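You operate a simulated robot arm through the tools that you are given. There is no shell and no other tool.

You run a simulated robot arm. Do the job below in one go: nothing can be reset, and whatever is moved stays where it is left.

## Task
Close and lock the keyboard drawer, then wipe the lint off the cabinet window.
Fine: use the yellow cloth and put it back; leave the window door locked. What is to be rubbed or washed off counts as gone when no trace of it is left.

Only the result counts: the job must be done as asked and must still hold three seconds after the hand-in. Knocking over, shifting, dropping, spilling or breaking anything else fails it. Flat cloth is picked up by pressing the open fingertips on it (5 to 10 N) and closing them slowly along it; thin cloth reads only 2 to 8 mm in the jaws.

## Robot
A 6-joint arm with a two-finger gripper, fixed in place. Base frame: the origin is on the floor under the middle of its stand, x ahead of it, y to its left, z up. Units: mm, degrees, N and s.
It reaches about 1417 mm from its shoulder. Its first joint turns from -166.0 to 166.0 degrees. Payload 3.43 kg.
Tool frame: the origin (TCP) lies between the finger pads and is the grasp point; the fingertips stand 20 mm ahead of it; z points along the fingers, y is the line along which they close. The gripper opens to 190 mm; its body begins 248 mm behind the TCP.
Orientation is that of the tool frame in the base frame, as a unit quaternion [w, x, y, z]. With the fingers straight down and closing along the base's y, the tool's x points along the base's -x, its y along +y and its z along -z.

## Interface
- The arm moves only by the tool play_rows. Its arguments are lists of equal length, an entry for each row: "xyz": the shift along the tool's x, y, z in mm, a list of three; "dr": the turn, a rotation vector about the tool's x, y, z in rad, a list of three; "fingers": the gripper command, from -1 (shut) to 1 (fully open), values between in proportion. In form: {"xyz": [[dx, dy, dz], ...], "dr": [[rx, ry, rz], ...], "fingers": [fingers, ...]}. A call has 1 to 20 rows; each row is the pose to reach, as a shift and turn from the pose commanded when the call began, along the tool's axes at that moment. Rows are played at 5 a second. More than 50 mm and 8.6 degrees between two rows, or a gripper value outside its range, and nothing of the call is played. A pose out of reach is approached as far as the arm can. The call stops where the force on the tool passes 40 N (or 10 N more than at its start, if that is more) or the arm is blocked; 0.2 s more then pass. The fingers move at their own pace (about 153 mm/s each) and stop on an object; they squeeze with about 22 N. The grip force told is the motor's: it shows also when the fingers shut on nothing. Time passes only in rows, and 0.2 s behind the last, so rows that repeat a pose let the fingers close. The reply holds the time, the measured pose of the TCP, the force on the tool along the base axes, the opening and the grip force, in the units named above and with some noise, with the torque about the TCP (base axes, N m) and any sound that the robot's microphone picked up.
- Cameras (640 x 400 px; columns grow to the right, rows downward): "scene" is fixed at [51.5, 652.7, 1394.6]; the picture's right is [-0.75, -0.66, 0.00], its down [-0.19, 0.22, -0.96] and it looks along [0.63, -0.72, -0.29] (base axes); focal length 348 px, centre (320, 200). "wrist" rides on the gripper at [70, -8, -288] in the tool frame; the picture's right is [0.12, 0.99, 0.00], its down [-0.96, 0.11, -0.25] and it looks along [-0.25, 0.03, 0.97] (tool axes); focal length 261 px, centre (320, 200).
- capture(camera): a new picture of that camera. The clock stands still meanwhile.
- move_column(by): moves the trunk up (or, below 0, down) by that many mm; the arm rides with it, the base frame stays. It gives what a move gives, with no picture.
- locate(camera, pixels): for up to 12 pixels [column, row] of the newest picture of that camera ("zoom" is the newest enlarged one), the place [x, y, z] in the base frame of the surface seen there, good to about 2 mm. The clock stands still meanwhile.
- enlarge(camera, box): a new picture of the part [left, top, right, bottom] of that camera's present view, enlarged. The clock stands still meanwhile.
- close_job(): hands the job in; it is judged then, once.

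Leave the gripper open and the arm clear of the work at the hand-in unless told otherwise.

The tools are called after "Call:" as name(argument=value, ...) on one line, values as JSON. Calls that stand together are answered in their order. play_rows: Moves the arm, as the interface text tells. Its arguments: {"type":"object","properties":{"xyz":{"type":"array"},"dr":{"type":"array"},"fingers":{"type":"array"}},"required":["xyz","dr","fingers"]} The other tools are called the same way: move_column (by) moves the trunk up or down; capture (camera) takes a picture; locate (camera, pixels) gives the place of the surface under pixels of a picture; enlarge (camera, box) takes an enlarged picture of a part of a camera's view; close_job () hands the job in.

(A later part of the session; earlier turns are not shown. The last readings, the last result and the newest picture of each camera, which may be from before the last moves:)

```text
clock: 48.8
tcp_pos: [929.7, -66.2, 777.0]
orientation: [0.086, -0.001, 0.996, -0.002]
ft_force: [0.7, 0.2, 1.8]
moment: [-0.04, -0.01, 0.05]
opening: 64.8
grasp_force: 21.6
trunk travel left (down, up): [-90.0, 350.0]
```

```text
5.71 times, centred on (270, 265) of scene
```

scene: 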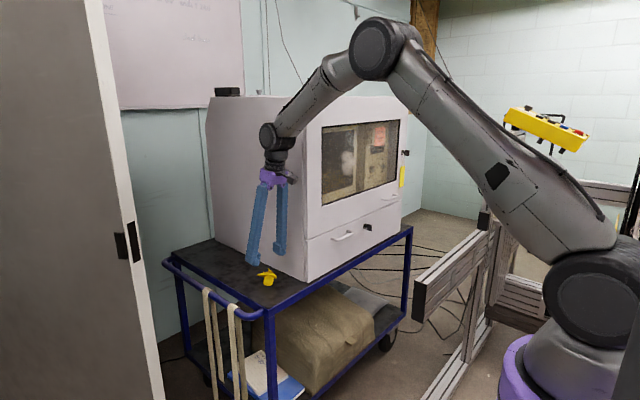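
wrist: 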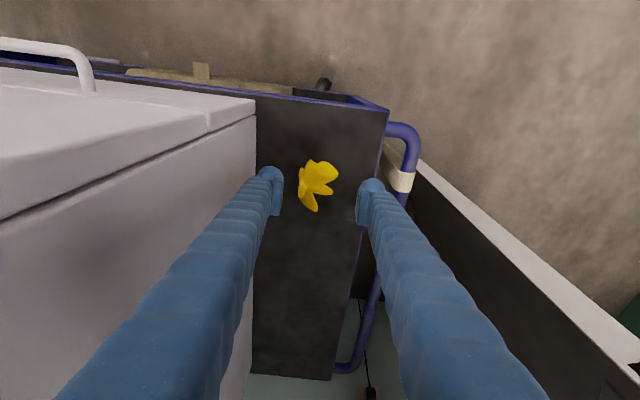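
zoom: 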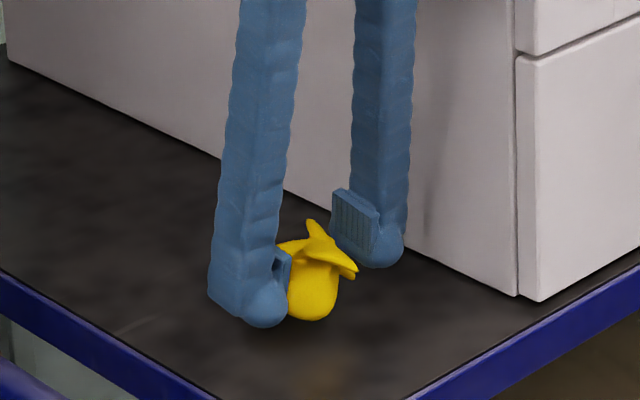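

The fingers stopped at 65 mm with 21.6 N on the bundle (petals one side, bulb the other). I lift it gently 60 mm to see how it holds.

Call:
play_rows(xyz=[[0, 0, -8], [0, 0, -20], [0, 0, -40], [0, 0, -60], [0, 0, -60]], dr=[[0, 0, 0], [0, 0, 0], [0, 0, 0], [0, 0, 0], [0, 0, 0]], fingers=[-1, -1, -1, -1, -1])

Call:
enlarge(camera="wrist", box=[250, 120, 390, 240])

Call:
enlarge(camera="scene", box=[225, 220, 315, 290])

```text
clock: 50.0
tcp_pos: [918.5, -67.1, 833.6]
orientation: [0.087, -0.002, 0.996, -0.004]
ft_force: [-0.2, 0.2, -0.1]
moment: [-0.02, -0.01, 0.0]
opening: 64.2
grasp_force: 22.1
trunk travel left (down, up): [-90.0, 350.0]
```

```text
3.33 times, centred on (320, 180) of wrist
```

zoom: 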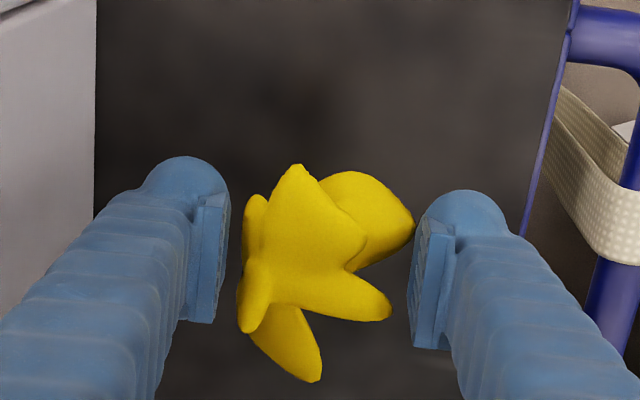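

```text
5.71 times, centred on (270, 255) of scene
```

zoom: 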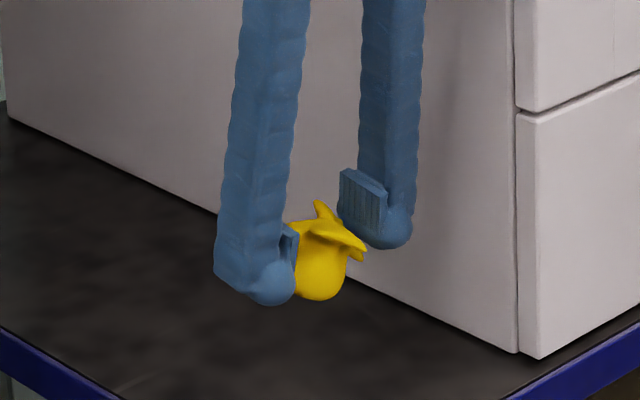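

It holds firmly with the bulb protruding below the tips. I note the put-back pose: TCP (929.5, −66.2, 776.5), this orientation. Now I carry it back and up, out of the side of the cabinet, keeping the orientation.

Call:
play_rows(xyz=[[20, 0, -35], [45, 0, -65], [75, 0, -95], [105, 0, -125], [140, 0, -150], [175, 0, -170], [200, 0, -190]], dr=[[0, 0, 0], [0, 0, 0], [0, 0, 0], [0, 0, 0], [0, 0, 0], [0, 0, 0], [0, 0, 0]], fingers=[-1, -1, -1, -1, -1, -1, -1])

Call:
capture(camera="scene")

```text
clock: 51.6
tcp_pos: [687.0, -63.1, 985.5]
orientation: [0.087, -0.001, 0.996, -0.002]
ft_force: [0.4, 0.1, 0.2]
moment: [0.0, -0.03, 0.03]
opening: 63.7
grasp_force: 21.9
trunk travel left (down, up): [-90.0, 350.0]
```

```text
taken
```

scene: 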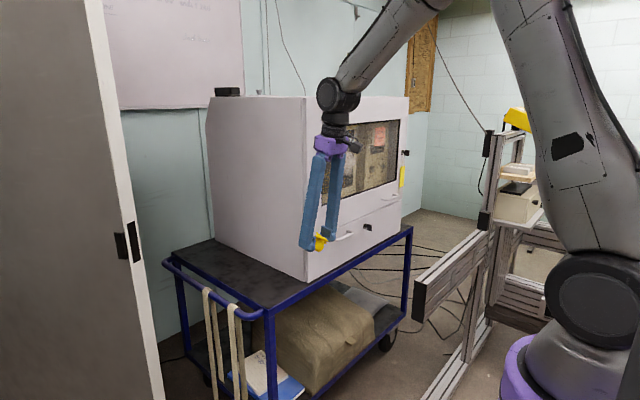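

Clear of the cabinet side. I carry the cloth across to y≈−423, in front of the window, 190 mm away from it, keeping the orientation.

Call:
play_rows(xyz=[[2.1, -40, -13.9], [4.2, -80, -27.8], [6.3, -120, -41.7], [8.4, -160, -55.6], [10.4, -200, -69.4], [12.5, -240, -83.3], [14.6, -280, -97.2], [16.7, -320, -111.1], [18.8, -360, -125], [18.8, -360, -125]], dr=[[0, 0, 0], [0, 0, 0], [0, 0, 0], [0, 0, 0], [0, 0, 0], [0, 0, 0], [0, 0, 0], [0, 0, 0], [0, 0, 0], [0, 0, 0]], fingers=[-1, -1, -1, -1, -1, -1, -1, -1, -1, -1])

Call:
capture(camera="wrist")

Call:
capture(camera="scene")

```text
clock: 53.8
tcp_pos: [647.6, -428.0, 1108.7]
orientation: [0.088, -0.002, 0.996, -0.003]
ft_force: [0.0, -0.4, -1.0]
moment: [0.16, -0.07, 0.04]
opening: 63.4
grasp_force: 22.0
trunk travel left (down, up): [-90.0, 350.0]
```

```text
taken
```

wrist: 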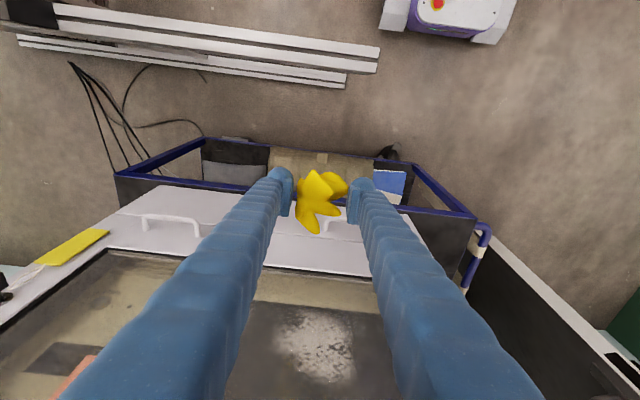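

```text
taken
```

scene: 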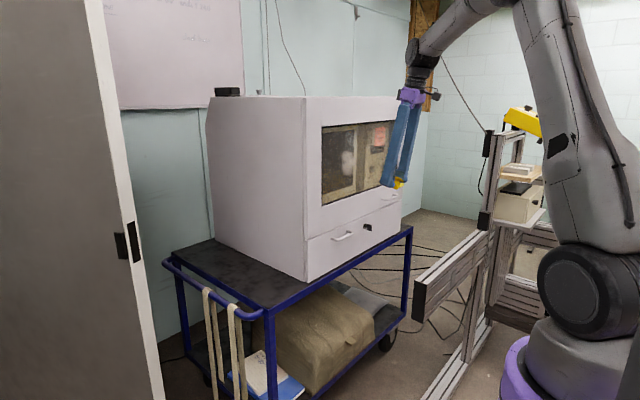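

The lint is now well visible in the wrist view at about (318,345). I zoom and measure its outline in the arm's frame.

Call:
enlarge(camera="wrist", box=[240, 290, 400, 400])

Call:
locate(camera="wrist", pixels=[[318, 345], [275, 330], [350, 345], [355, 365], [318, 310], [330, 385], [290, 370], [318, 320], [300, 345], [340, 330], [335, 370], [265, 320]])

```text
3.64 times, centred on (320, 345) of wrist
```

zoom: 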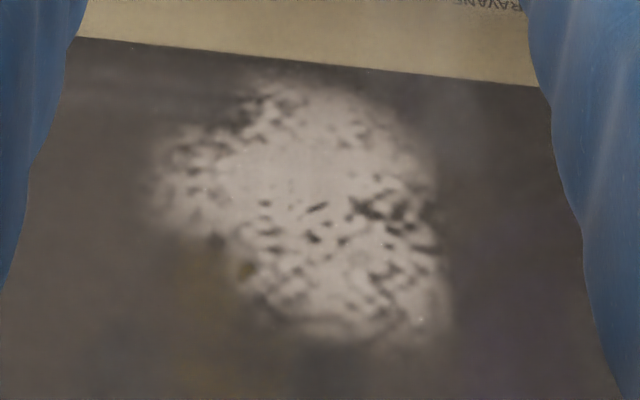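

```text
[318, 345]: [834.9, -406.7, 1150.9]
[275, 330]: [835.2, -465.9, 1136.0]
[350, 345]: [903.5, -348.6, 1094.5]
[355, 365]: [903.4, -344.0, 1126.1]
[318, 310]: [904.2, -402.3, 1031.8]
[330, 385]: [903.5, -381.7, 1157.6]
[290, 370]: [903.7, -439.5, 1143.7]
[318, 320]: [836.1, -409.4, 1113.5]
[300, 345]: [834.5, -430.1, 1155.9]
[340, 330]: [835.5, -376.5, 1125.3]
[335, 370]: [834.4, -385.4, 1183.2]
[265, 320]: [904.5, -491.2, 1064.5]
```

The lint covers about y −470…−358, z 1098…1205 (arm frame), on glass at x≈835. I now turn the tool to point at the glass (10° below horizontal), stopping about 70 mm short of it.

Call:
play_rows(xyz=[[-8.9, 0.3, -4.8], [-17.9, 0.7, -9.5], [-26.8, 1, -14.3], [-35.8, 1.3, -19], [-44.7, 1.7, -23.8], [-53.7, 2, -28.5], [-62.6, 2.3, -33.3], [-71.6, 2.7, -38], [-80.5, 3, -42.8], [-80.5, 3, -42.8]], dr=[[0, -0.1356, 0], [0, -0.2711, 0], [0, -0.4067, 0], [0, -0.5422, 0], [0, -0.6778, 0], [0, -0.8133, 0], [0, -0.9489, 0], [0, -1.0844, 0], [0, -1.22, 0], [0, -1.22, 0]], fingers=[-1, -1, -1, -1, -1, -1, -1, -1, -1, -1])

Call:
capture(camera="wrist")

Call:
capture(camera="scene")

```text
clock: 56.0
tcp_pos: [721.6, -424.0, 1164.4]
orientation: [0.642, -0.003, 0.767, -0.001]
ft_force: [0.1, -1.2, -1.1]
moment: [0.0, -0.06, 0.13]
opening: 62.3
grasp_force: 22.0
trunk travel left (down, up): [-90.0, 350.0]
```

```text
taken
```

wrist: 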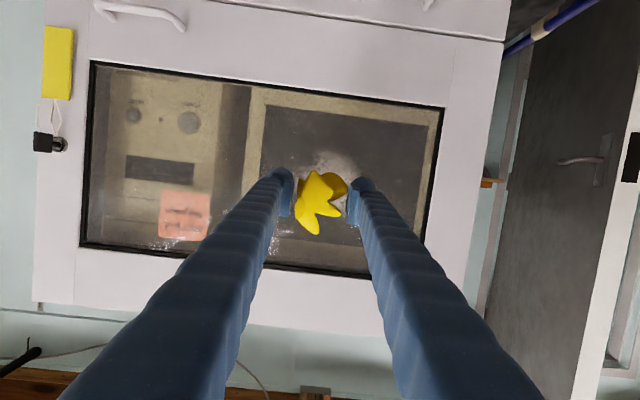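

```text
taken
```

scene: 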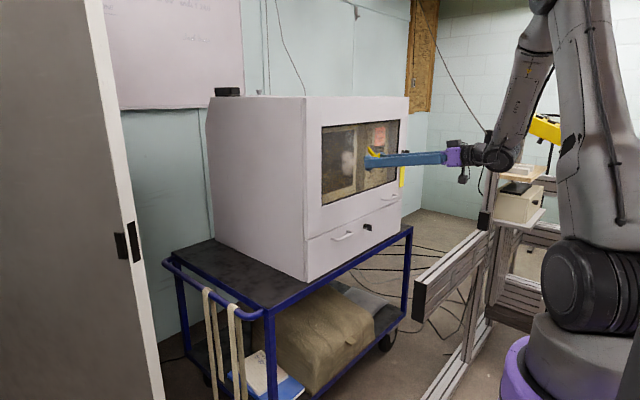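

The cloth faces the glass over the lint. I go to the starting corner (upper left of the patch), with the bulb still ~15 mm off the glass.

Call:
play_rows(xyz=[[-22.7, 22.7, 14.1], [-45.3, 45.3, 28.1], [-68, 68, 42.2], [-68, 68, 42.2]], dr=[[0, 0, 0], [0, 0, 0], [0, 0, 0], [0, 0, 0]], fingers=[-1, -1, -1, -1])

Call:
enlarge(camera="scene", box=[310, 110, 400, 200])

Call:
capture(camera="wrist")

```text
clock: 57.0
tcp_pos: [772.2, -355.4, 1223.9]
orientation: [0.641, -0.003, 0.767, -0.001]
ft_force: [-15.3, 1.2, -3.3]
moment: [-0.09, -0.48, -0.04]
opening: 61.9
grasp_force: 22.2
trunk travel left (down, up): [-90.0, 350.0]
```

```text
4.44 times, centred on (355, 155) of scene
```

zoom: 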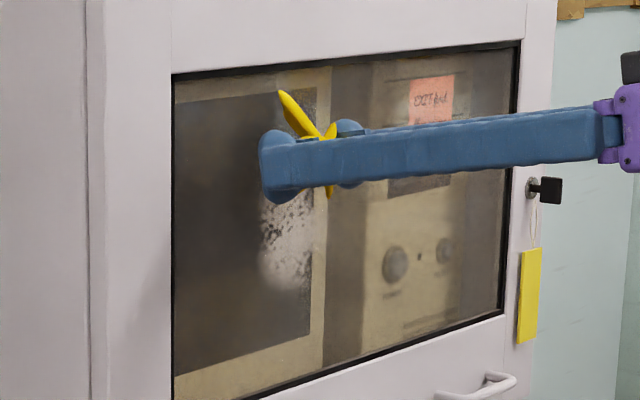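

```text
taken
```

wrist: 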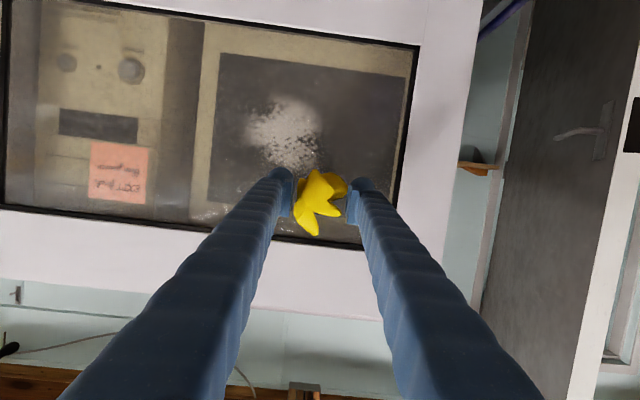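

Contact already: −15 N at x 772, so the cloth reaches ~62 mm ahead. I ease by 1 mm and make a first pass to the right (−y), 26 mm per row.

Call:
play_rows(xyz=[[0, 0, -1], [0, -26, -1], [0, -52, -1], [0, -78, -1], [0, -104, -1], [0, -130, -1]], dr=[[0, 0, 0], [0, 0, 0], [0, 0, 0], [0, 0, 0], [0, 0, 0], [0, 0, 0]], fingers=[-1, -1, -1, -1, -1, -1])

Call:
capture(camera="wrist")

Call:
enlarge(camera="scene", box=[310, 110, 400, 200])

```text
clock: 58.4
tcp_pos: [772.4, -484.5, 1225.3]
orientation: [0.642, -0.002, 0.766, -0.002]
ft_force: [-11.2, -0.5, -2.6]
moment: [0.03, -0.33, -0.25]
opening: 61.8
grasp_force: 21.7
trunk travel left (down, up): [-90.0, 350.0]
```

```text
taken
```

wrist: 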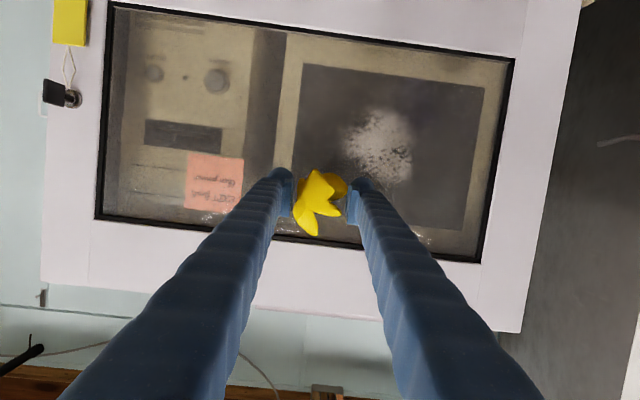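

```text
4.44 times, centred on (355, 155) of scene
```

zoom: 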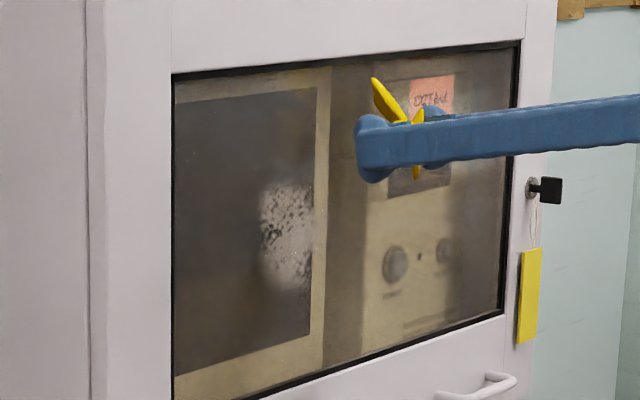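

The pass slid well at ~11 N. Now two more passes: 14 mm lower going left, then another 14 mm lower going right.

Call:
play_rows(xyz=[[13.8, 0, 2.45], [13.8, 26, 2.45], [13.8, 52, 2.45], [13.8, 78, 2.45], [13.8, 104, 2.45], [13.8, 130, 2.45], [27.6, 130, 4.9], [27.6, 104, 4.9], [27.6, 78, 4.9], [27.6, 52, 4.9], [27.6, 26, 4.9], [27.6, 0, 4.9]], dr=[[0, 0, 0], [0, 0, 0], [0, 0, 0], [0, 0, 0], [0, 0, 0], [0, 0, 0], [0, 0, 0], [0, 0, 0], [0, 0, 0], [0, 0, 0], [0, 0, 0], [0, 0, 0]], fingers=[-1, -1, -1, -1, -1, -1, -1, -1, -1, -1, -1, -1])

Call:
enlarge(camera="wrist", box=[280, 70, 480, 210])

Call:
enlarge(camera="scene", box=[310, 110, 400, 200])

```text
clock: 61.0
tcp_pos: [772.9, -485.2, 1195.5]
orientation: [0.642, -0.003, 0.767, -0.002]
ft_force: [-4.5, -1.1, -0.9]
moment: [0.06, -0.11, -0.04]
opening: 61.3
grasp_force: 21.6
trunk travel left (down, up): [-90.0, 350.0]
```

```text
2.86 times, centred on (380, 140) of wrist
```

zoom: 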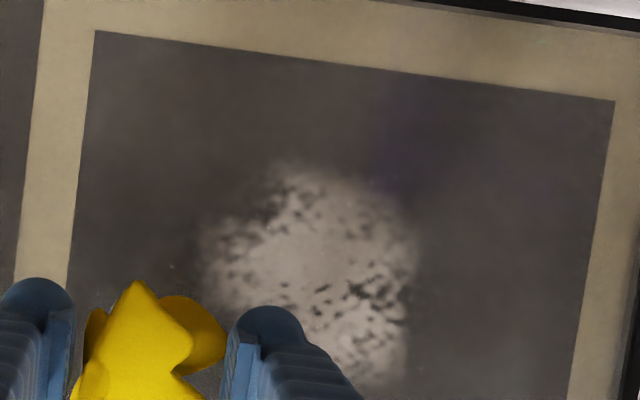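

```text
4.44 times, centred on (355, 155) of scene
```

zoom: 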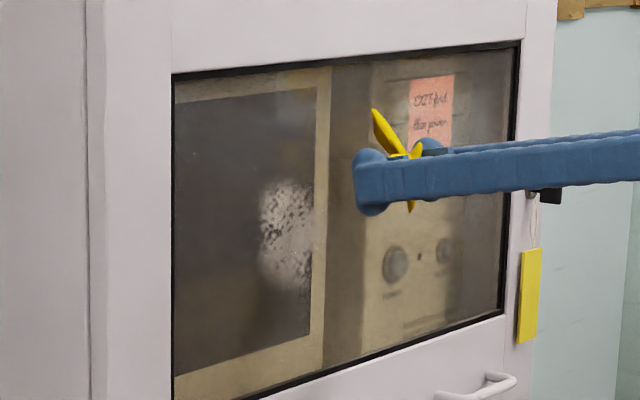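

The force fell to 4.5 N, so I press 1.2 mm more and go on with two further passes at 14 mm spacing.

Call:
play_rows(xyz=[[13.8, 0, 3.7], [13.8, 26, 3.7], [13.8, 52, 3.7], [13.8, 78, 3.7], [13.8, 104, 3.7], [13.8, 130, 3.7], [27.6, 130, 6.1], [27.6, 104, 6.1], [27.6, 78, 6.1], [27.6, 52, 6.1], [27.6, 26, 6.1], [27.6, 0, 6.1]], dr=[[0, 0, 0], [0, 0, 0], [0, 0, 0], [0, 0, 0], [0, 0, 0], [0, 0, 0], [0, 0, 0], [0, 0, 0], [0, 0, 0], [0, 0, 0], [0, 0, 0], [0, 0, 0]], fingers=[-1, -1, -1, -1, -1, -1, -1, -1, -1, -1, -1, -1])

Call:
enlarge(camera="wrist", box=[280, 70, 480, 210])

Call:
enlarge(camera="scene", box=[310, 110, 400, 200])

```text
clock: 63.6
tcp_pos: [774.8, -484.2, 1169.7]
orientation: [0.643, -0.003, 0.766, -0.002]
ft_force: [-12.6, 0.8, -1.6]
moment: [-0.04, -0.49, 0.15]
opening: 60.6
grasp_force: 21.8
trunk travel left (down, up): [-90.0, 350.0]
```

```text
2.86 times, centred on (380, 140) of wrist
```

zoom: 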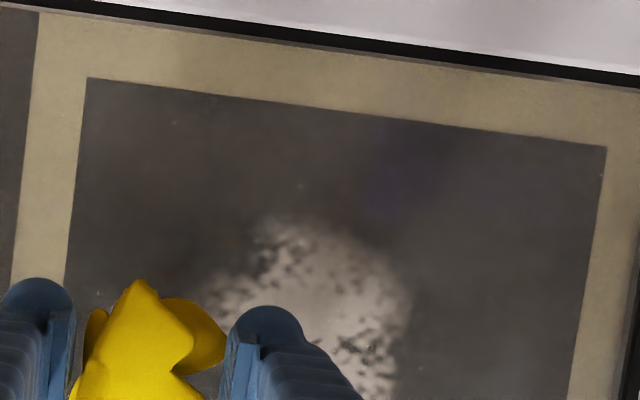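

```text
4.44 times, centred on (355, 155) of scene
```

zoom: 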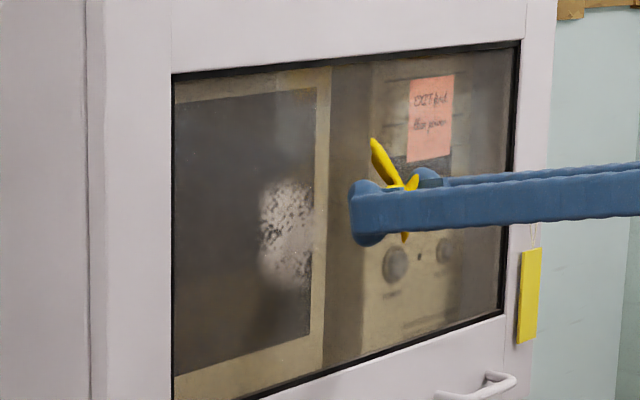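

The lint looks unchanged although there is contact, so I need to see what part of the cloth really touches. I zoom closely on the cloth from both cameras.

Call:
enlarge(camera="scene", box=[350, 130, 390, 170])

Call:
enlarge(camera="wrist", box=[260, 140, 380, 250])

Call:
capture(camera="wrist")

Call:
locate(camera="wrist", pixels=[[315, 190], [340, 185], [310, 230], [295, 190], [325, 205], [310, 180], [337, 175], [283, 180], [365, 190]])

```text
10.00 times, centred on (370, 150) of scene
```

zoom: 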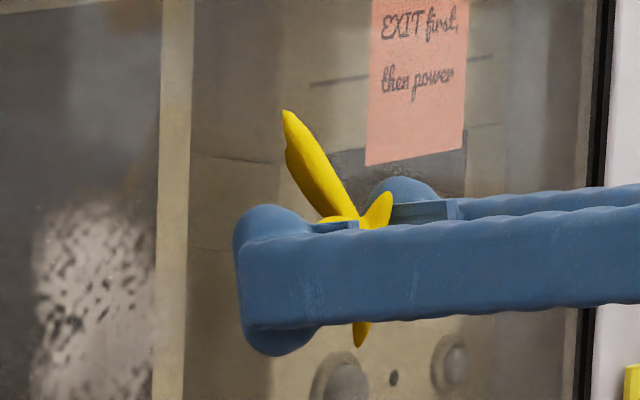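

```text
3.64 times, centred on (320, 195) of wrist
```

zoom: 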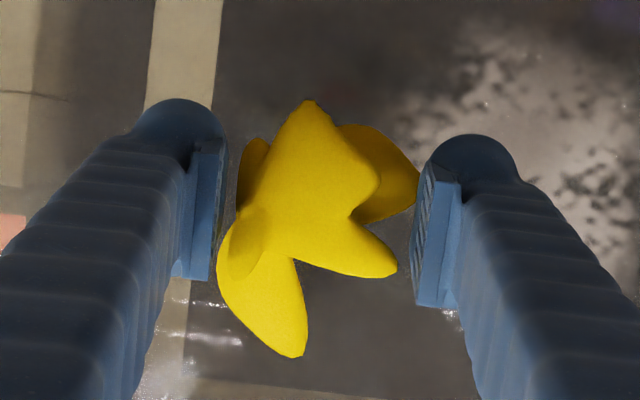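

```text
taken
```

wrist: 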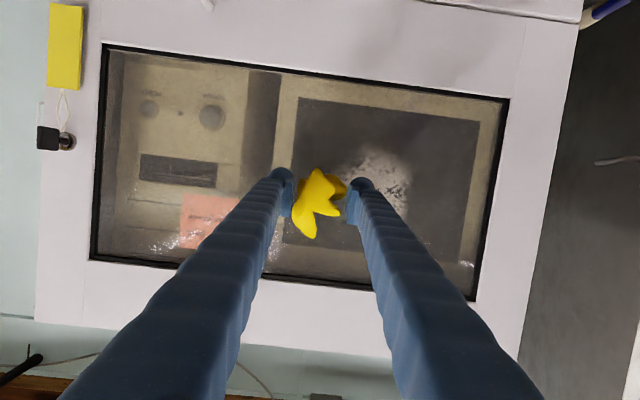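

```text
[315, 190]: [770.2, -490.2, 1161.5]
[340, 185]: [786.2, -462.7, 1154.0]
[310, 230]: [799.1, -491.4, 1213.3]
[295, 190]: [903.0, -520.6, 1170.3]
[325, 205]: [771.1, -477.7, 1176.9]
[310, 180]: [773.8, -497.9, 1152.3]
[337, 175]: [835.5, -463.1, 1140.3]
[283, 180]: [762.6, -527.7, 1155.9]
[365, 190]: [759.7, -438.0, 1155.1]
```

The moment says the touch point is ~44 mm above the TCP, which is where the long petal (scene zoom 285,112) sticks out, not the bulb. I locate the petal's tip.

Call:
enlarge(camera="scene", box=[350, 130, 390, 170])

Call:
locate(camera="zoom", pixels=[[286, 115], [292, 130], [300, 150], [320, 185], [340, 205], [375, 210], [360, 340], [270, 220], [400, 185]])

```text
10.00 times, centred on (370, 150) of scene
```

zoom: 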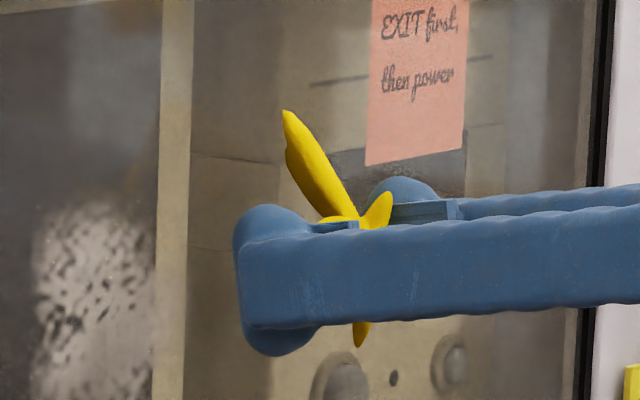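

```text
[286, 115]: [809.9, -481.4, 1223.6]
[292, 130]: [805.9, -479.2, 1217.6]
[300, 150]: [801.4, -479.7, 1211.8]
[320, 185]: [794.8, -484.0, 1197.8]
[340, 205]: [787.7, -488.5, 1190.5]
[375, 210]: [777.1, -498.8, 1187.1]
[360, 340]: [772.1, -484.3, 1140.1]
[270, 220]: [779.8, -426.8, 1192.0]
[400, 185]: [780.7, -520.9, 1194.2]
```

The touch point is ~45 mm above the TCP (the petal side), so all passes so far ran above the lint. I move 20 mm lower and make one pass left, then check its effect.

Call:
play_rows(xyz=[[10, 0, 1.7], [19.7, 0, 3.5], [19.7, 22, 3.5], [19.7, 44, 3.5], [19.7, 66, 3.5], [19.7, 88, 3.5], [19.7, 110, 3.5], [19.7, 132, 3.5]], dr=[[0, 0, 0], [0, 0, 0], [0, 0, 0], [0, 0, 0], [0, 0, 0], [0, 0, 0], [0, 0, 0], [0, 0, 0]], fingers=[-1, -1, -1, -1, -1, -1, -1, -1])

Call:
enlarge(camera="wrist", box=[200, 50, 400, 250])

Call:
enlarge(camera="scene", box=[310, 110, 400, 200])

```text
clock: 65.4
tcp_pos: [776.1, -354.2, 1146.2]
orientation: [0.643, -0.003, 0.766, -0.001]
ft_force: [-0.5, -0.6, -0.5]
moment: [-0.02, 0.0, 0.03]
opening: 60.4
grasp_force: 21.8
trunk travel left (down, up): [-90.0, 350.0]
```

```text
2.00 times, centred on (300, 150) of wrist
```

zoom: 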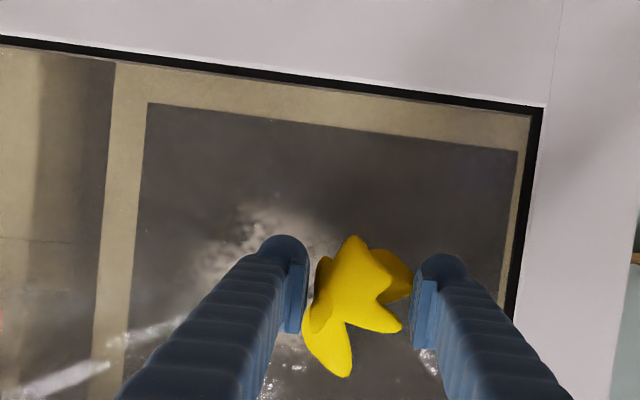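

```text
4.44 times, centred on (355, 155) of scene
```

zoom: 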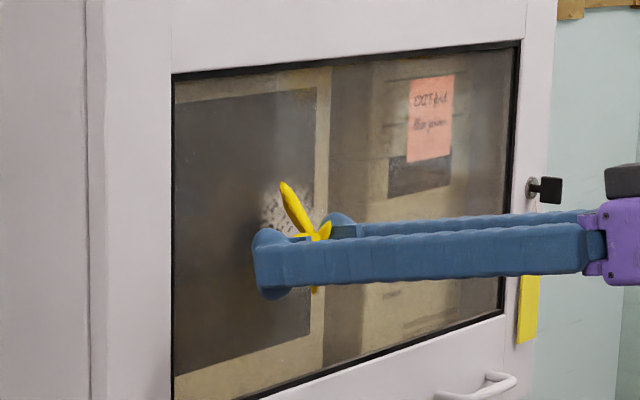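

No contact now at this height (force ~0). I press forward in 3 mm steps to find where the cloth really meets the glass here.

Call:
play_rows(xyz=[[-0.5, 0, 3], [-1.1, 0, 5.9], [-1.6, 0, 8.9]], dr=[[0, 0, 0], [0, 0, 0], [0, 0, 0]], fingers=[-1, -1, -1])

```text
clock: 66.2
tcp_pos: [783.7, -353.2, 1148.4]
orientation: [0.642, -0.003, 0.767, -0.001]
ft_force: [-17.7, 0.7, -6.4]
moment: [-0.12, -0.64, 0.32]
opening: 60.1
grasp_force: 21.8
trunk travel left (down, up): [-90.0, 350.0]
```

Contact now at x≈784 with ~18 N, again from above the TCP. I look at how the cloth sits.

Call:
enlarge(camera="scene", box=[335, 135, 385, 185])

Call:
enlarge(camera="wrist", box=[260, 140, 380, 250])

Call:
locate(camera="zoom", pixels=[[310, 130], [265, 300], [350, 150], [400, 200], [380, 260], [250, 180], [225, 250]])

```text
8.00 times, centred on (360, 160) of scene
```

zoom: 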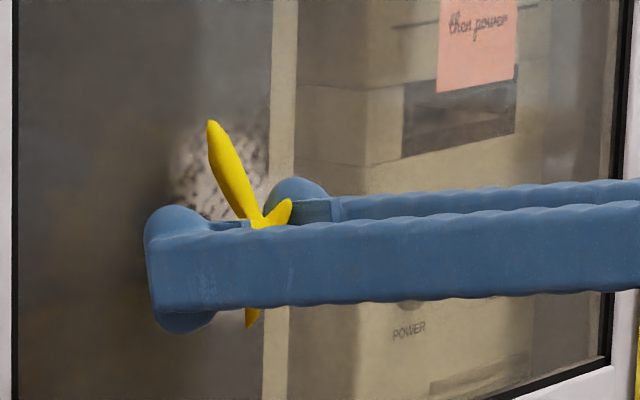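

```text
3.64 times, centred on (320, 195) of wrist
```

zoom: 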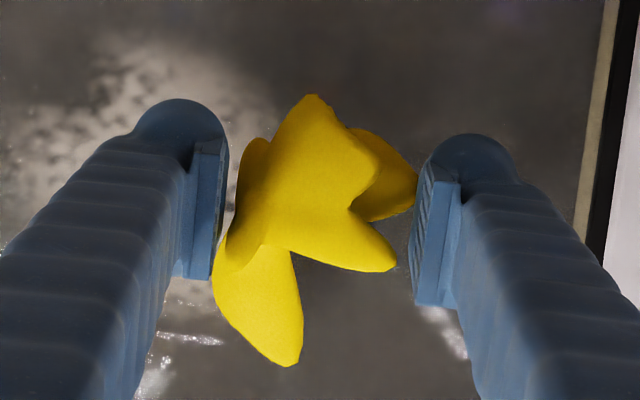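

```text
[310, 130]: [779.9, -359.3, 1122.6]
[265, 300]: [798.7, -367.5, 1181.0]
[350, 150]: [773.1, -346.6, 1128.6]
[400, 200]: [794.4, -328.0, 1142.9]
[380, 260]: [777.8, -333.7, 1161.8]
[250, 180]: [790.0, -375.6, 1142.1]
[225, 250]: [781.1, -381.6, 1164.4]
```

The petal is being pushed back by the glass. I measure the petal's tip and bulb again from the scene camera in this contact state.

Call:
enlarge(camera="scene", box=[340, 140, 370, 170])

Call:
locate(camera="zoom", pixels=[[242, 75], [238, 95], [245, 130], [280, 170], [300, 210], [215, 120], [200, 150], [330, 100], [150, 250]])

```text
13.33 times, centred on (355, 155) of scene
```

zoom: 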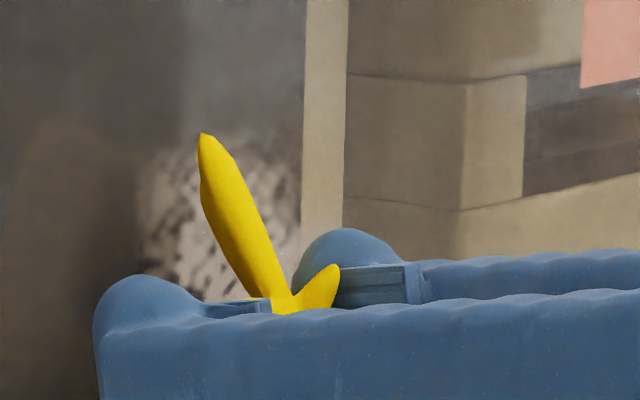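

```text
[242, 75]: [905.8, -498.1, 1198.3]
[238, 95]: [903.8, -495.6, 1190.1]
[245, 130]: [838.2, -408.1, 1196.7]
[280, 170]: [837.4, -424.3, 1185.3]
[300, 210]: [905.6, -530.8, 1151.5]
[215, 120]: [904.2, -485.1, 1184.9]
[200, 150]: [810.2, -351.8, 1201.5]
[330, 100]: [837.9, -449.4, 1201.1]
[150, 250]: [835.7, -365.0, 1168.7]
```

Something meets the glass plane while the visible cloth still seems short of it. The simplest test is to look at the effect: I ease 1 mm and sweep right (−y) at this height with contact, then look at the lint.

Call:
play_rows(xyz=[[0, 0, -1], [0, -22, -1], [0, -44, -1], [0, -66, -1], [0, -88, -1], [0, -110, -1], [0, -132, -1], [0, -154, -1]], dr=[[0, 0, 0], [0, 0, 0], [0, 0, 0], [0, 0, 0], [0, 0, 0], [0, 0, 0], [0, 0, 0], [0, 0, 0]], fingers=[-1, -1, -1, -1, -1, -1, -1, -1])

Call:
enlarge(camera="wrist", box=[280, 70, 480, 210])

Call:
enlarge(camera="scene", box=[320, 130, 380, 200])

```text
clock: 68.0
tcp_pos: [783.4, -509.6, 1148.7]
orientation: [0.642, -0.003, 0.766, -0.001]
ft_force: [-1.8, -1.1, -0.6]
moment: [0.05, -0.1, -0.02]
opening: 60.1
grasp_force: 21.3
trunk travel left (down, up): [-90.0, 350.0]
```

```text
2.86 times, centred on (380, 140) of wrist
```

zoom: 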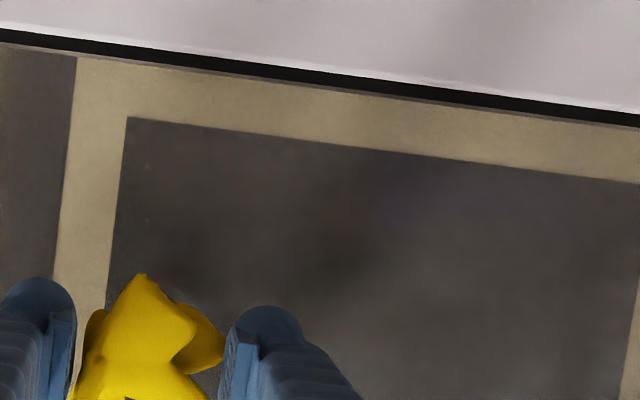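

```text
5.71 times, centred on (350, 165) of scene
```

zoom: 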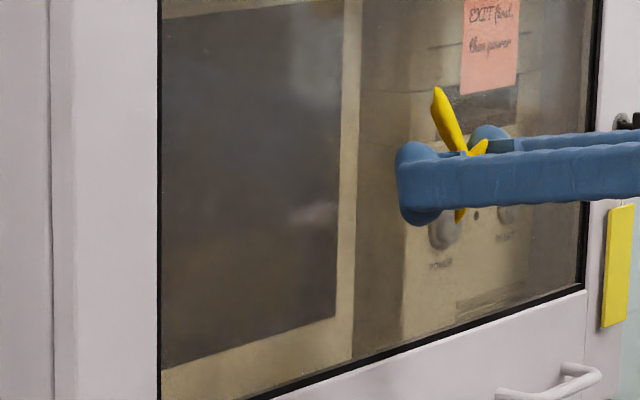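

That pass took nearly all of it off; a faint trace is left at scene zoom (318,215), about y −407, z 1130. I press 1 mm more, go 20 mm lower and sweep back left.

Call:
play_rows(xyz=[[10, 0, 2.8], [19.7, 0, 4.7], [19.7, 22, 4.7], [19.7, 44, 4.7], [19.7, 66, 4.7], [19.7, 88, 4.7], [19.7, 110, 4.7], [19.7, 132, 4.7], [19.7, 154, 4.7], [19.7, 170, 4.7]], dr=[[0, 0, 0], [0, 0, 0], [0, 0, 0], [0, 0, 0], [0, 0, 0], [0, 0, 0], [0, 0, 0], [0, 0, 0], [0, 0, 0], [0, 0, 0]], fingers=[-1, -1, -1, -1, -1, -1, -1, -1, -1, -1])

Call:
enlarge(camera="wrist", box=[160, 50, 420, 230])

Call:
enlarge(camera="scene", box=[320, 130, 380, 200])

```text
clock: 70.2
tcp_pos: [782.7, -336.4, 1127.2]
orientation: [0.642, -0.003, 0.767, -0.002]
ft_force: [-0.1, -1.1, -0.7]
moment: [-0.01, 0.03, -0.03]
opening: 59.4
grasp_force: 22.4
trunk travel left (down, up): [-90.0, 350.0]
```

```text
2.22 times, centred on (290, 140) of wrist
```

zoom: 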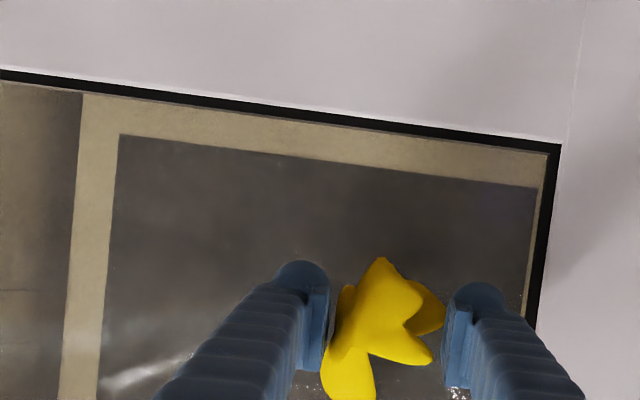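

```text
5.71 times, centred on (350, 165) of scene
```

zoom: 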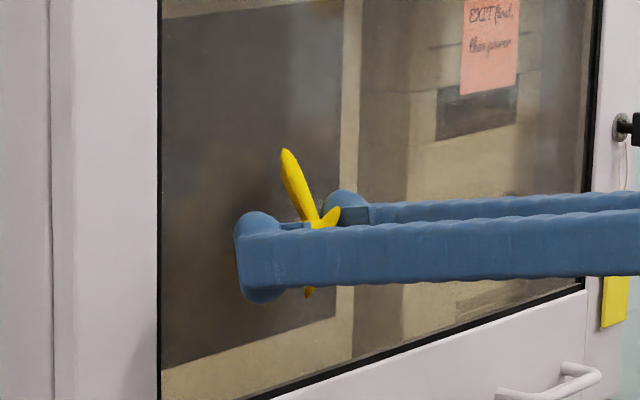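

No contact at the end of this pass (cloth settles back in the grip). I press forward step by step again to restore contact before sweeping.

Call:
play_rows(xyz=[[-0.5, 0, 2.5], [-0.9, 0, 5], [-0.9, 0, 5]], dr=[[0, 0, 0], [0, 0, 0], [0, 0, 0]], fingers=[-1, -1, -1])

```text
clock: 71.0
tcp_pos: [784.9, -337.4, 1128.6]
orientation: [0.643, -0.003, 0.766, -0.001]
ft_force: [-32.4, 5.3, -5.1]
moment: [-0.1, -0.29, 0.53]
opening: 60.0
grasp_force: 21.9
trunk travel left (down, up): [-90.0, 350.0]
```

Now −32 N with the bulb touching as well; I ease 2.5 mm and sweep right, checking force after.

Call:
play_rows(xyz=[[0.4, 0, -2.4], [0.4, -15, -2.4], [0.4, -30, -2.4], [0.4, -45, -2.4], [0.4, -60, -2.4]], dr=[[0, 0, 0], [0, 0, 0], [0, 0, 0], [0, 0, 0], [0, 0, 0]], fingers=[-1, -1, -1, -1, -1])

```text
clock: 72.2
tcp_pos: [785.6, -397.1, 1129.0]
orientation: [0.642, -0.002, 0.767, -0.002]
ft_force: [-16.3, 2.5, -0.9]
moment: [-0.01, -0.23, 0.2]
opening: 60.2
grasp_force: 22.0
trunk travel left (down, up): [-90.0, 350.0]
```

Good contact at ~16 N. I continue right to y≈−500, then go 18 mm lower and sweep back left.

Call:
play_rows(xyz=[[0, -20, -0.3], [0, -40, -0.3], [0, -60, -0.3], [0, -80, -0.3], [0, -100, -0.3], [17.7, -100, 2.8], [17.7, -80, 2.8], [17.7, -60, 2.8], [17.7, -40, 2.8], [17.7, -20, 2.8], [17.7, 0, 2.8], [17.7, 20, 2.8], [17.7, 40, 2.8], [17.7, 60, 2.8]], dr=[[0, 0, 0], [0, 0, 0], [0, 0, 0], [0, 0, 0], [0, 0, 0], [0, 0, 0], [0, 0, 0], [0, 0, 0], [0, 0, 0], [0, 0, 0], [0, 0, 0], [0, 0, 0], [0, 0, 0], [0, 0, 0]], fingers=[-1, -1, -1, -1, -1, -1, -1, -1, -1, -1, -1, -1, -1, -1])

Call:
enlarge(camera="wrist", box=[160, 50, 420, 230])

Call:
enlarge(camera="scene", box=[320, 130, 380, 200])

```text
clock: 75.2
tcp_pos: [785.4, -334.9, 1108.9]
orientation: [0.643, -0.003, 0.766, -0.001]
ft_force: [-13.2, -0.4, 0.2]
moment: [-0.12, -0.12, -0.08]
opening: 59.8
grasp_force: 22.3
trunk travel left (down, up): [-90.0, 350.0]
```

```text
2.22 times, centred on (290, 140) of wrist
```

zoom: 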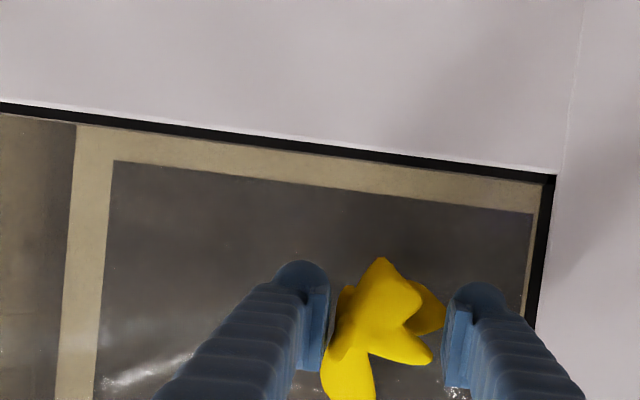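

```text
5.71 times, centred on (350, 165) of scene
```

zoom: 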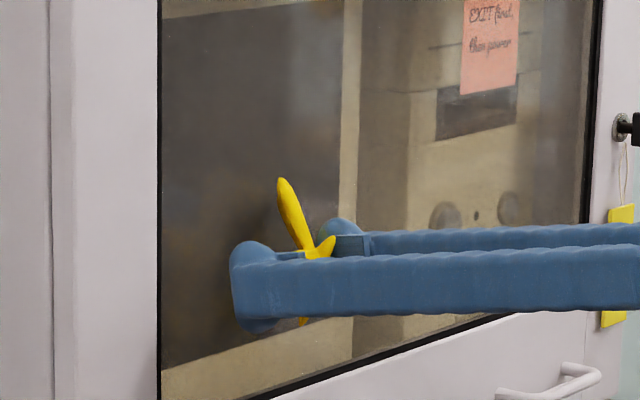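

Contact stays at ~13 N and the area looks clean. For thoroughness I make two more passes higher up: 40 mm up and to the right, then another 20 mm up and back left.

Call:
play_rows(xyz=[[-20, 0, -3.5], [-39.4, 0, -7], [-39.4, -22, -7], [-39.4, -44, -7], [-39.4, -66, -7], [-39.4, -88, -7], [-39.4, -110, -7], [-39.4, -132, -7], [-39.4, -154, -7], [-59.1, -154, -10.5], [-59.1, -132, -10.5], [-59.1, -110, -10.5], [-59.1, -88, -10.5], [-59.1, -66, -10.5], [-59.1, -44, -10.5], [-59.1, -22, -10.5], [-59.1, 0, -10.5]], dr=[[0, 0, 0], [0, 0, 0], [0, 0, 0], [0, 0, 0], [0, 0, 0], [0, 0, 0], [0, 0, 0], [0, 0, 0], [0, 0, 0], [0, 0, 0], [0, 0, 0], [0, 0, 0], [0, 0, 0], [0, 0, 0], [0, 0, 0], [0, 0, 0], [0, 0, 0]], fingers=[-1, -1, -1, -1, -1, -1, -1, -1, -1, -1, -1, -1, -1, -1, -1, -1, -1])

Call:
enlarge(camera="wrist", box=[160, 50, 420, 230])

Call:
enlarge(camera="scene", box=[320, 130, 380, 200])

```text
clock: 78.8
tcp_pos: [786.1, -336.7, 1170.7]
orientation: [0.643, -0.002, 0.766, -0.001]
ft_force: [-10.1, 1.2, 0.1]
moment: [-0.08, -0.1, 0.07]
opening: 60.0
grasp_force: 22.0
trunk travel left (down, up): [-90.0, 350.0]
```

```text
2.22 times, centred on (290, 140) of wrist
```

zoom: 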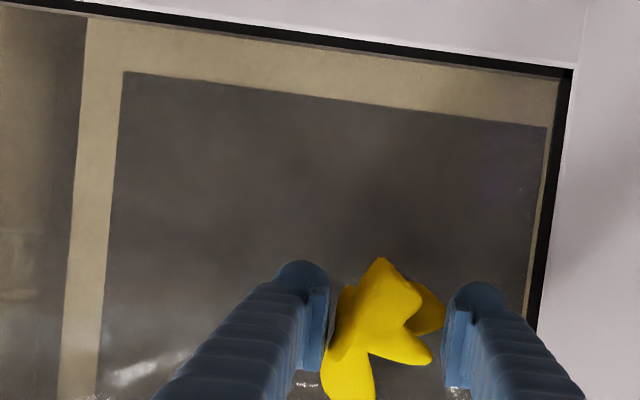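

```text
5.71 times, centred on (350, 165) of scene
```

zoom: 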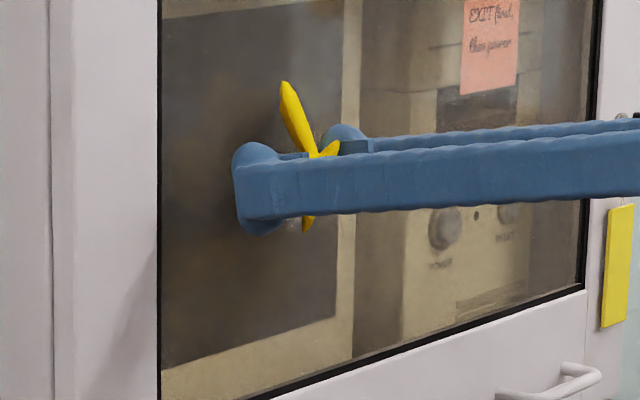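

Still ~10 N of contact. Two more passes at 20 and 40 mm higher complete coverage of the patch's top.

Call:
play_rows(xyz=[[-19.7, 0, -3.5], [-19.7, -22, -3.5], [-19.7, -44, -3.5], [-19.7, -66, -3.5], [-19.7, -88, -3.5], [-19.7, -110, -3.5], [-19.7, -132, -3.5], [-19.7, -154, -3.5], [-39.4, -154, -7], [-39.4, -132, -7], [-39.4, -110, -7], [-39.4, -88, -7], [-39.4, -66, -7], [-39.4, -44, -7], [-39.4, -22, -7], [-39.4, 0, -7]], dr=[[0, 0, 0], [0, 0, 0], [0, 0, 0], [0, 0, 0], [0, 0, 0], [0, 0, 0], [0, 0, 0], [0, 0, 0], [0, 0, 0], [0, 0, 0], [0, 0, 0], [0, 0, 0], [0, 0, 0], [0, 0, 0], [0, 0, 0], [0, 0, 0]], fingers=[-1, -1, -1, -1, -1, -1, -1, -1, -1, -1, -1, -1, -1, -1, -1, -1])

Call:
play_rows(xyz=[[0, 0, -20], [0, 0, -45], [0, 0, -70], [0, 0, -70]], dr=[[0, 0, 0], [0, 0, 0], [0, 0, 0], [0, 0, 0]], fingers=[-1, -1, -1, -1])

Call:
capture(camera="wrist")

Call:
enlarge(camera="scene", box=[315, 115, 385, 205])

```text
clock: 82.2
tcp_pos: [784.8, -335.5, 1210.1]
orientation: [0.643, -0.003, 0.766, -0.001]
ft_force: [-17.0, -1.5, 0.4]
moment: [-0.05, -0.25, -0.11]
opening: 59.9
grasp_force: 21.6
trunk travel left (down, up): [-90.0, 350.0]
```

```text
clock: 83.2
tcp_pos: [718.2, -333.8, 1222.0]
orientation: [0.642, -0.003, 0.767, -0.001]
ft_force: [-1.2, 0.4, -0.3]
moment: [-0.03, 0.01, -0.03]
opening: 60.0
grasp_force: 21.5
trunk travel left (down, up): [-90.0, 350.0]
```

```text
taken
```

wrist: 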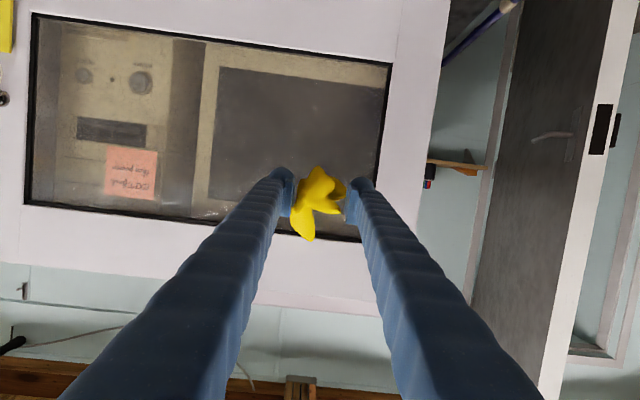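

```text
4.44 times, centred on (350, 160) of scene
```

zoom: 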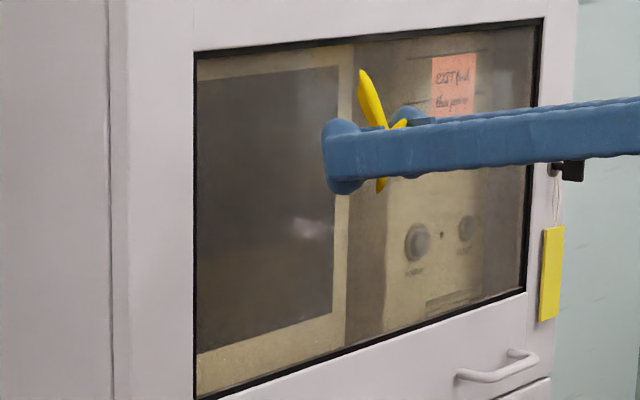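

The patch is gone except a faint pale spot at scene zoom (312,228). I zoom on it from both cameras to see whether it's residue or reflection.

Call:
enlarge(camera="scene", box=[335, 145, 365, 185])

Call:
enlarge(camera="wrist", box=[195, 60, 385, 210])

```text
10.00 times, centred on (350, 165) of scene
```

zoom: 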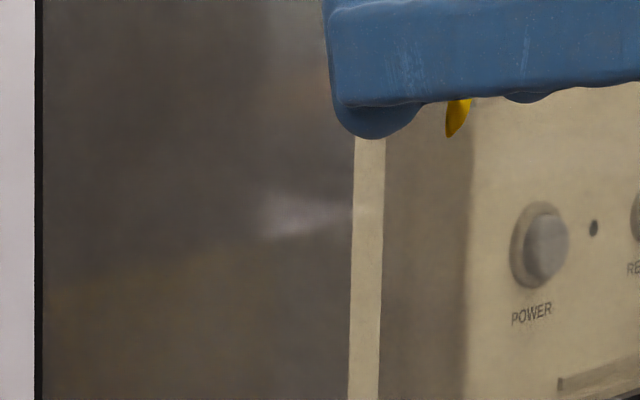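

```text
2.67 times, centred on (290, 135) of wrist
```

zoom: 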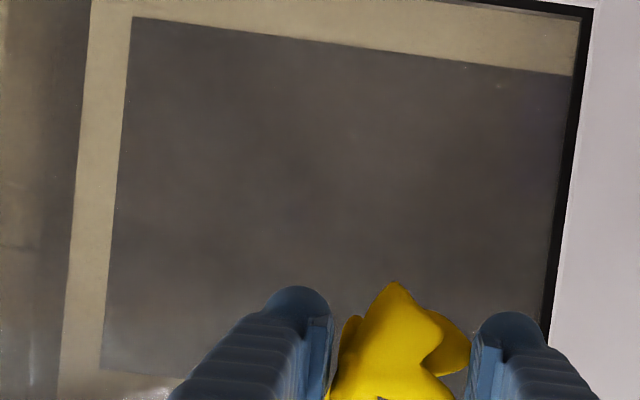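

The wrist camera shows nothing at that place (it would be at its zoom (293,184)), so it may be a reflection. I check by locating: lint reads x≈837, bare glass reads through to ≈904.

Call:
capture(camera="scene")

Call:
locate(camera="scene", pixels=[[348, 166], [347, 167], [350, 165], [345, 160], [350, 160], [345, 170], [352, 155], [345, 152], [340, 165], [352, 172], [348, 175], [343, 155]])

Call:
locate(camera="wrist", pixels=[[280, 129], [270, 120], [300, 110], [250, 150], [300, 150], [330, 130], [250, 100], [280, 90], [320, 100], [230, 150], [260, 165], [340, 150]])

```text
taken
```

scene: 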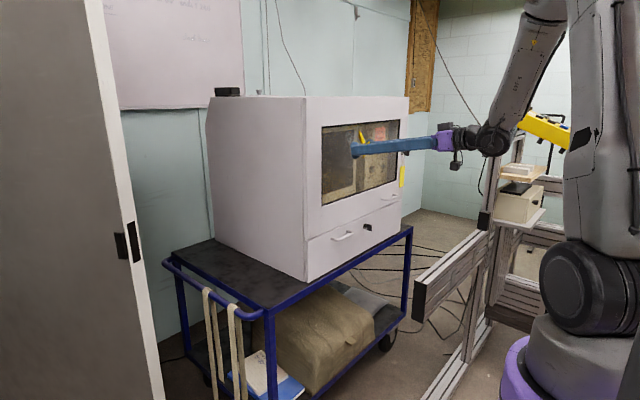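

```text
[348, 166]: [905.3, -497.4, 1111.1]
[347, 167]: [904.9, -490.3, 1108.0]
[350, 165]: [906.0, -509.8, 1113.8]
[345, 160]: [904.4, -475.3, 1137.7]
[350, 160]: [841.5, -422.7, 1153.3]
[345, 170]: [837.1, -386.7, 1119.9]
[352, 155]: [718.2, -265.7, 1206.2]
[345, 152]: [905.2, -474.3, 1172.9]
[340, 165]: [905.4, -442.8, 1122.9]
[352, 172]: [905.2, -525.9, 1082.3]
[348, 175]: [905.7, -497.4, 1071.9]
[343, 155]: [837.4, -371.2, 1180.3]
```

```text
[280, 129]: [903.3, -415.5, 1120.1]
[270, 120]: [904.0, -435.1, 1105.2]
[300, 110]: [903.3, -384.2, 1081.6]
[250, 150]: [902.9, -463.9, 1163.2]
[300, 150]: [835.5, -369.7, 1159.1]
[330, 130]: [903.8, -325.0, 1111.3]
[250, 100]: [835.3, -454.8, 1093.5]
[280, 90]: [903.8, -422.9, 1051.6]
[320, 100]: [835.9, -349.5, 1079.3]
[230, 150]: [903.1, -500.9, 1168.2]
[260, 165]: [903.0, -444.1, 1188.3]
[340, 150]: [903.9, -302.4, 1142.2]
```

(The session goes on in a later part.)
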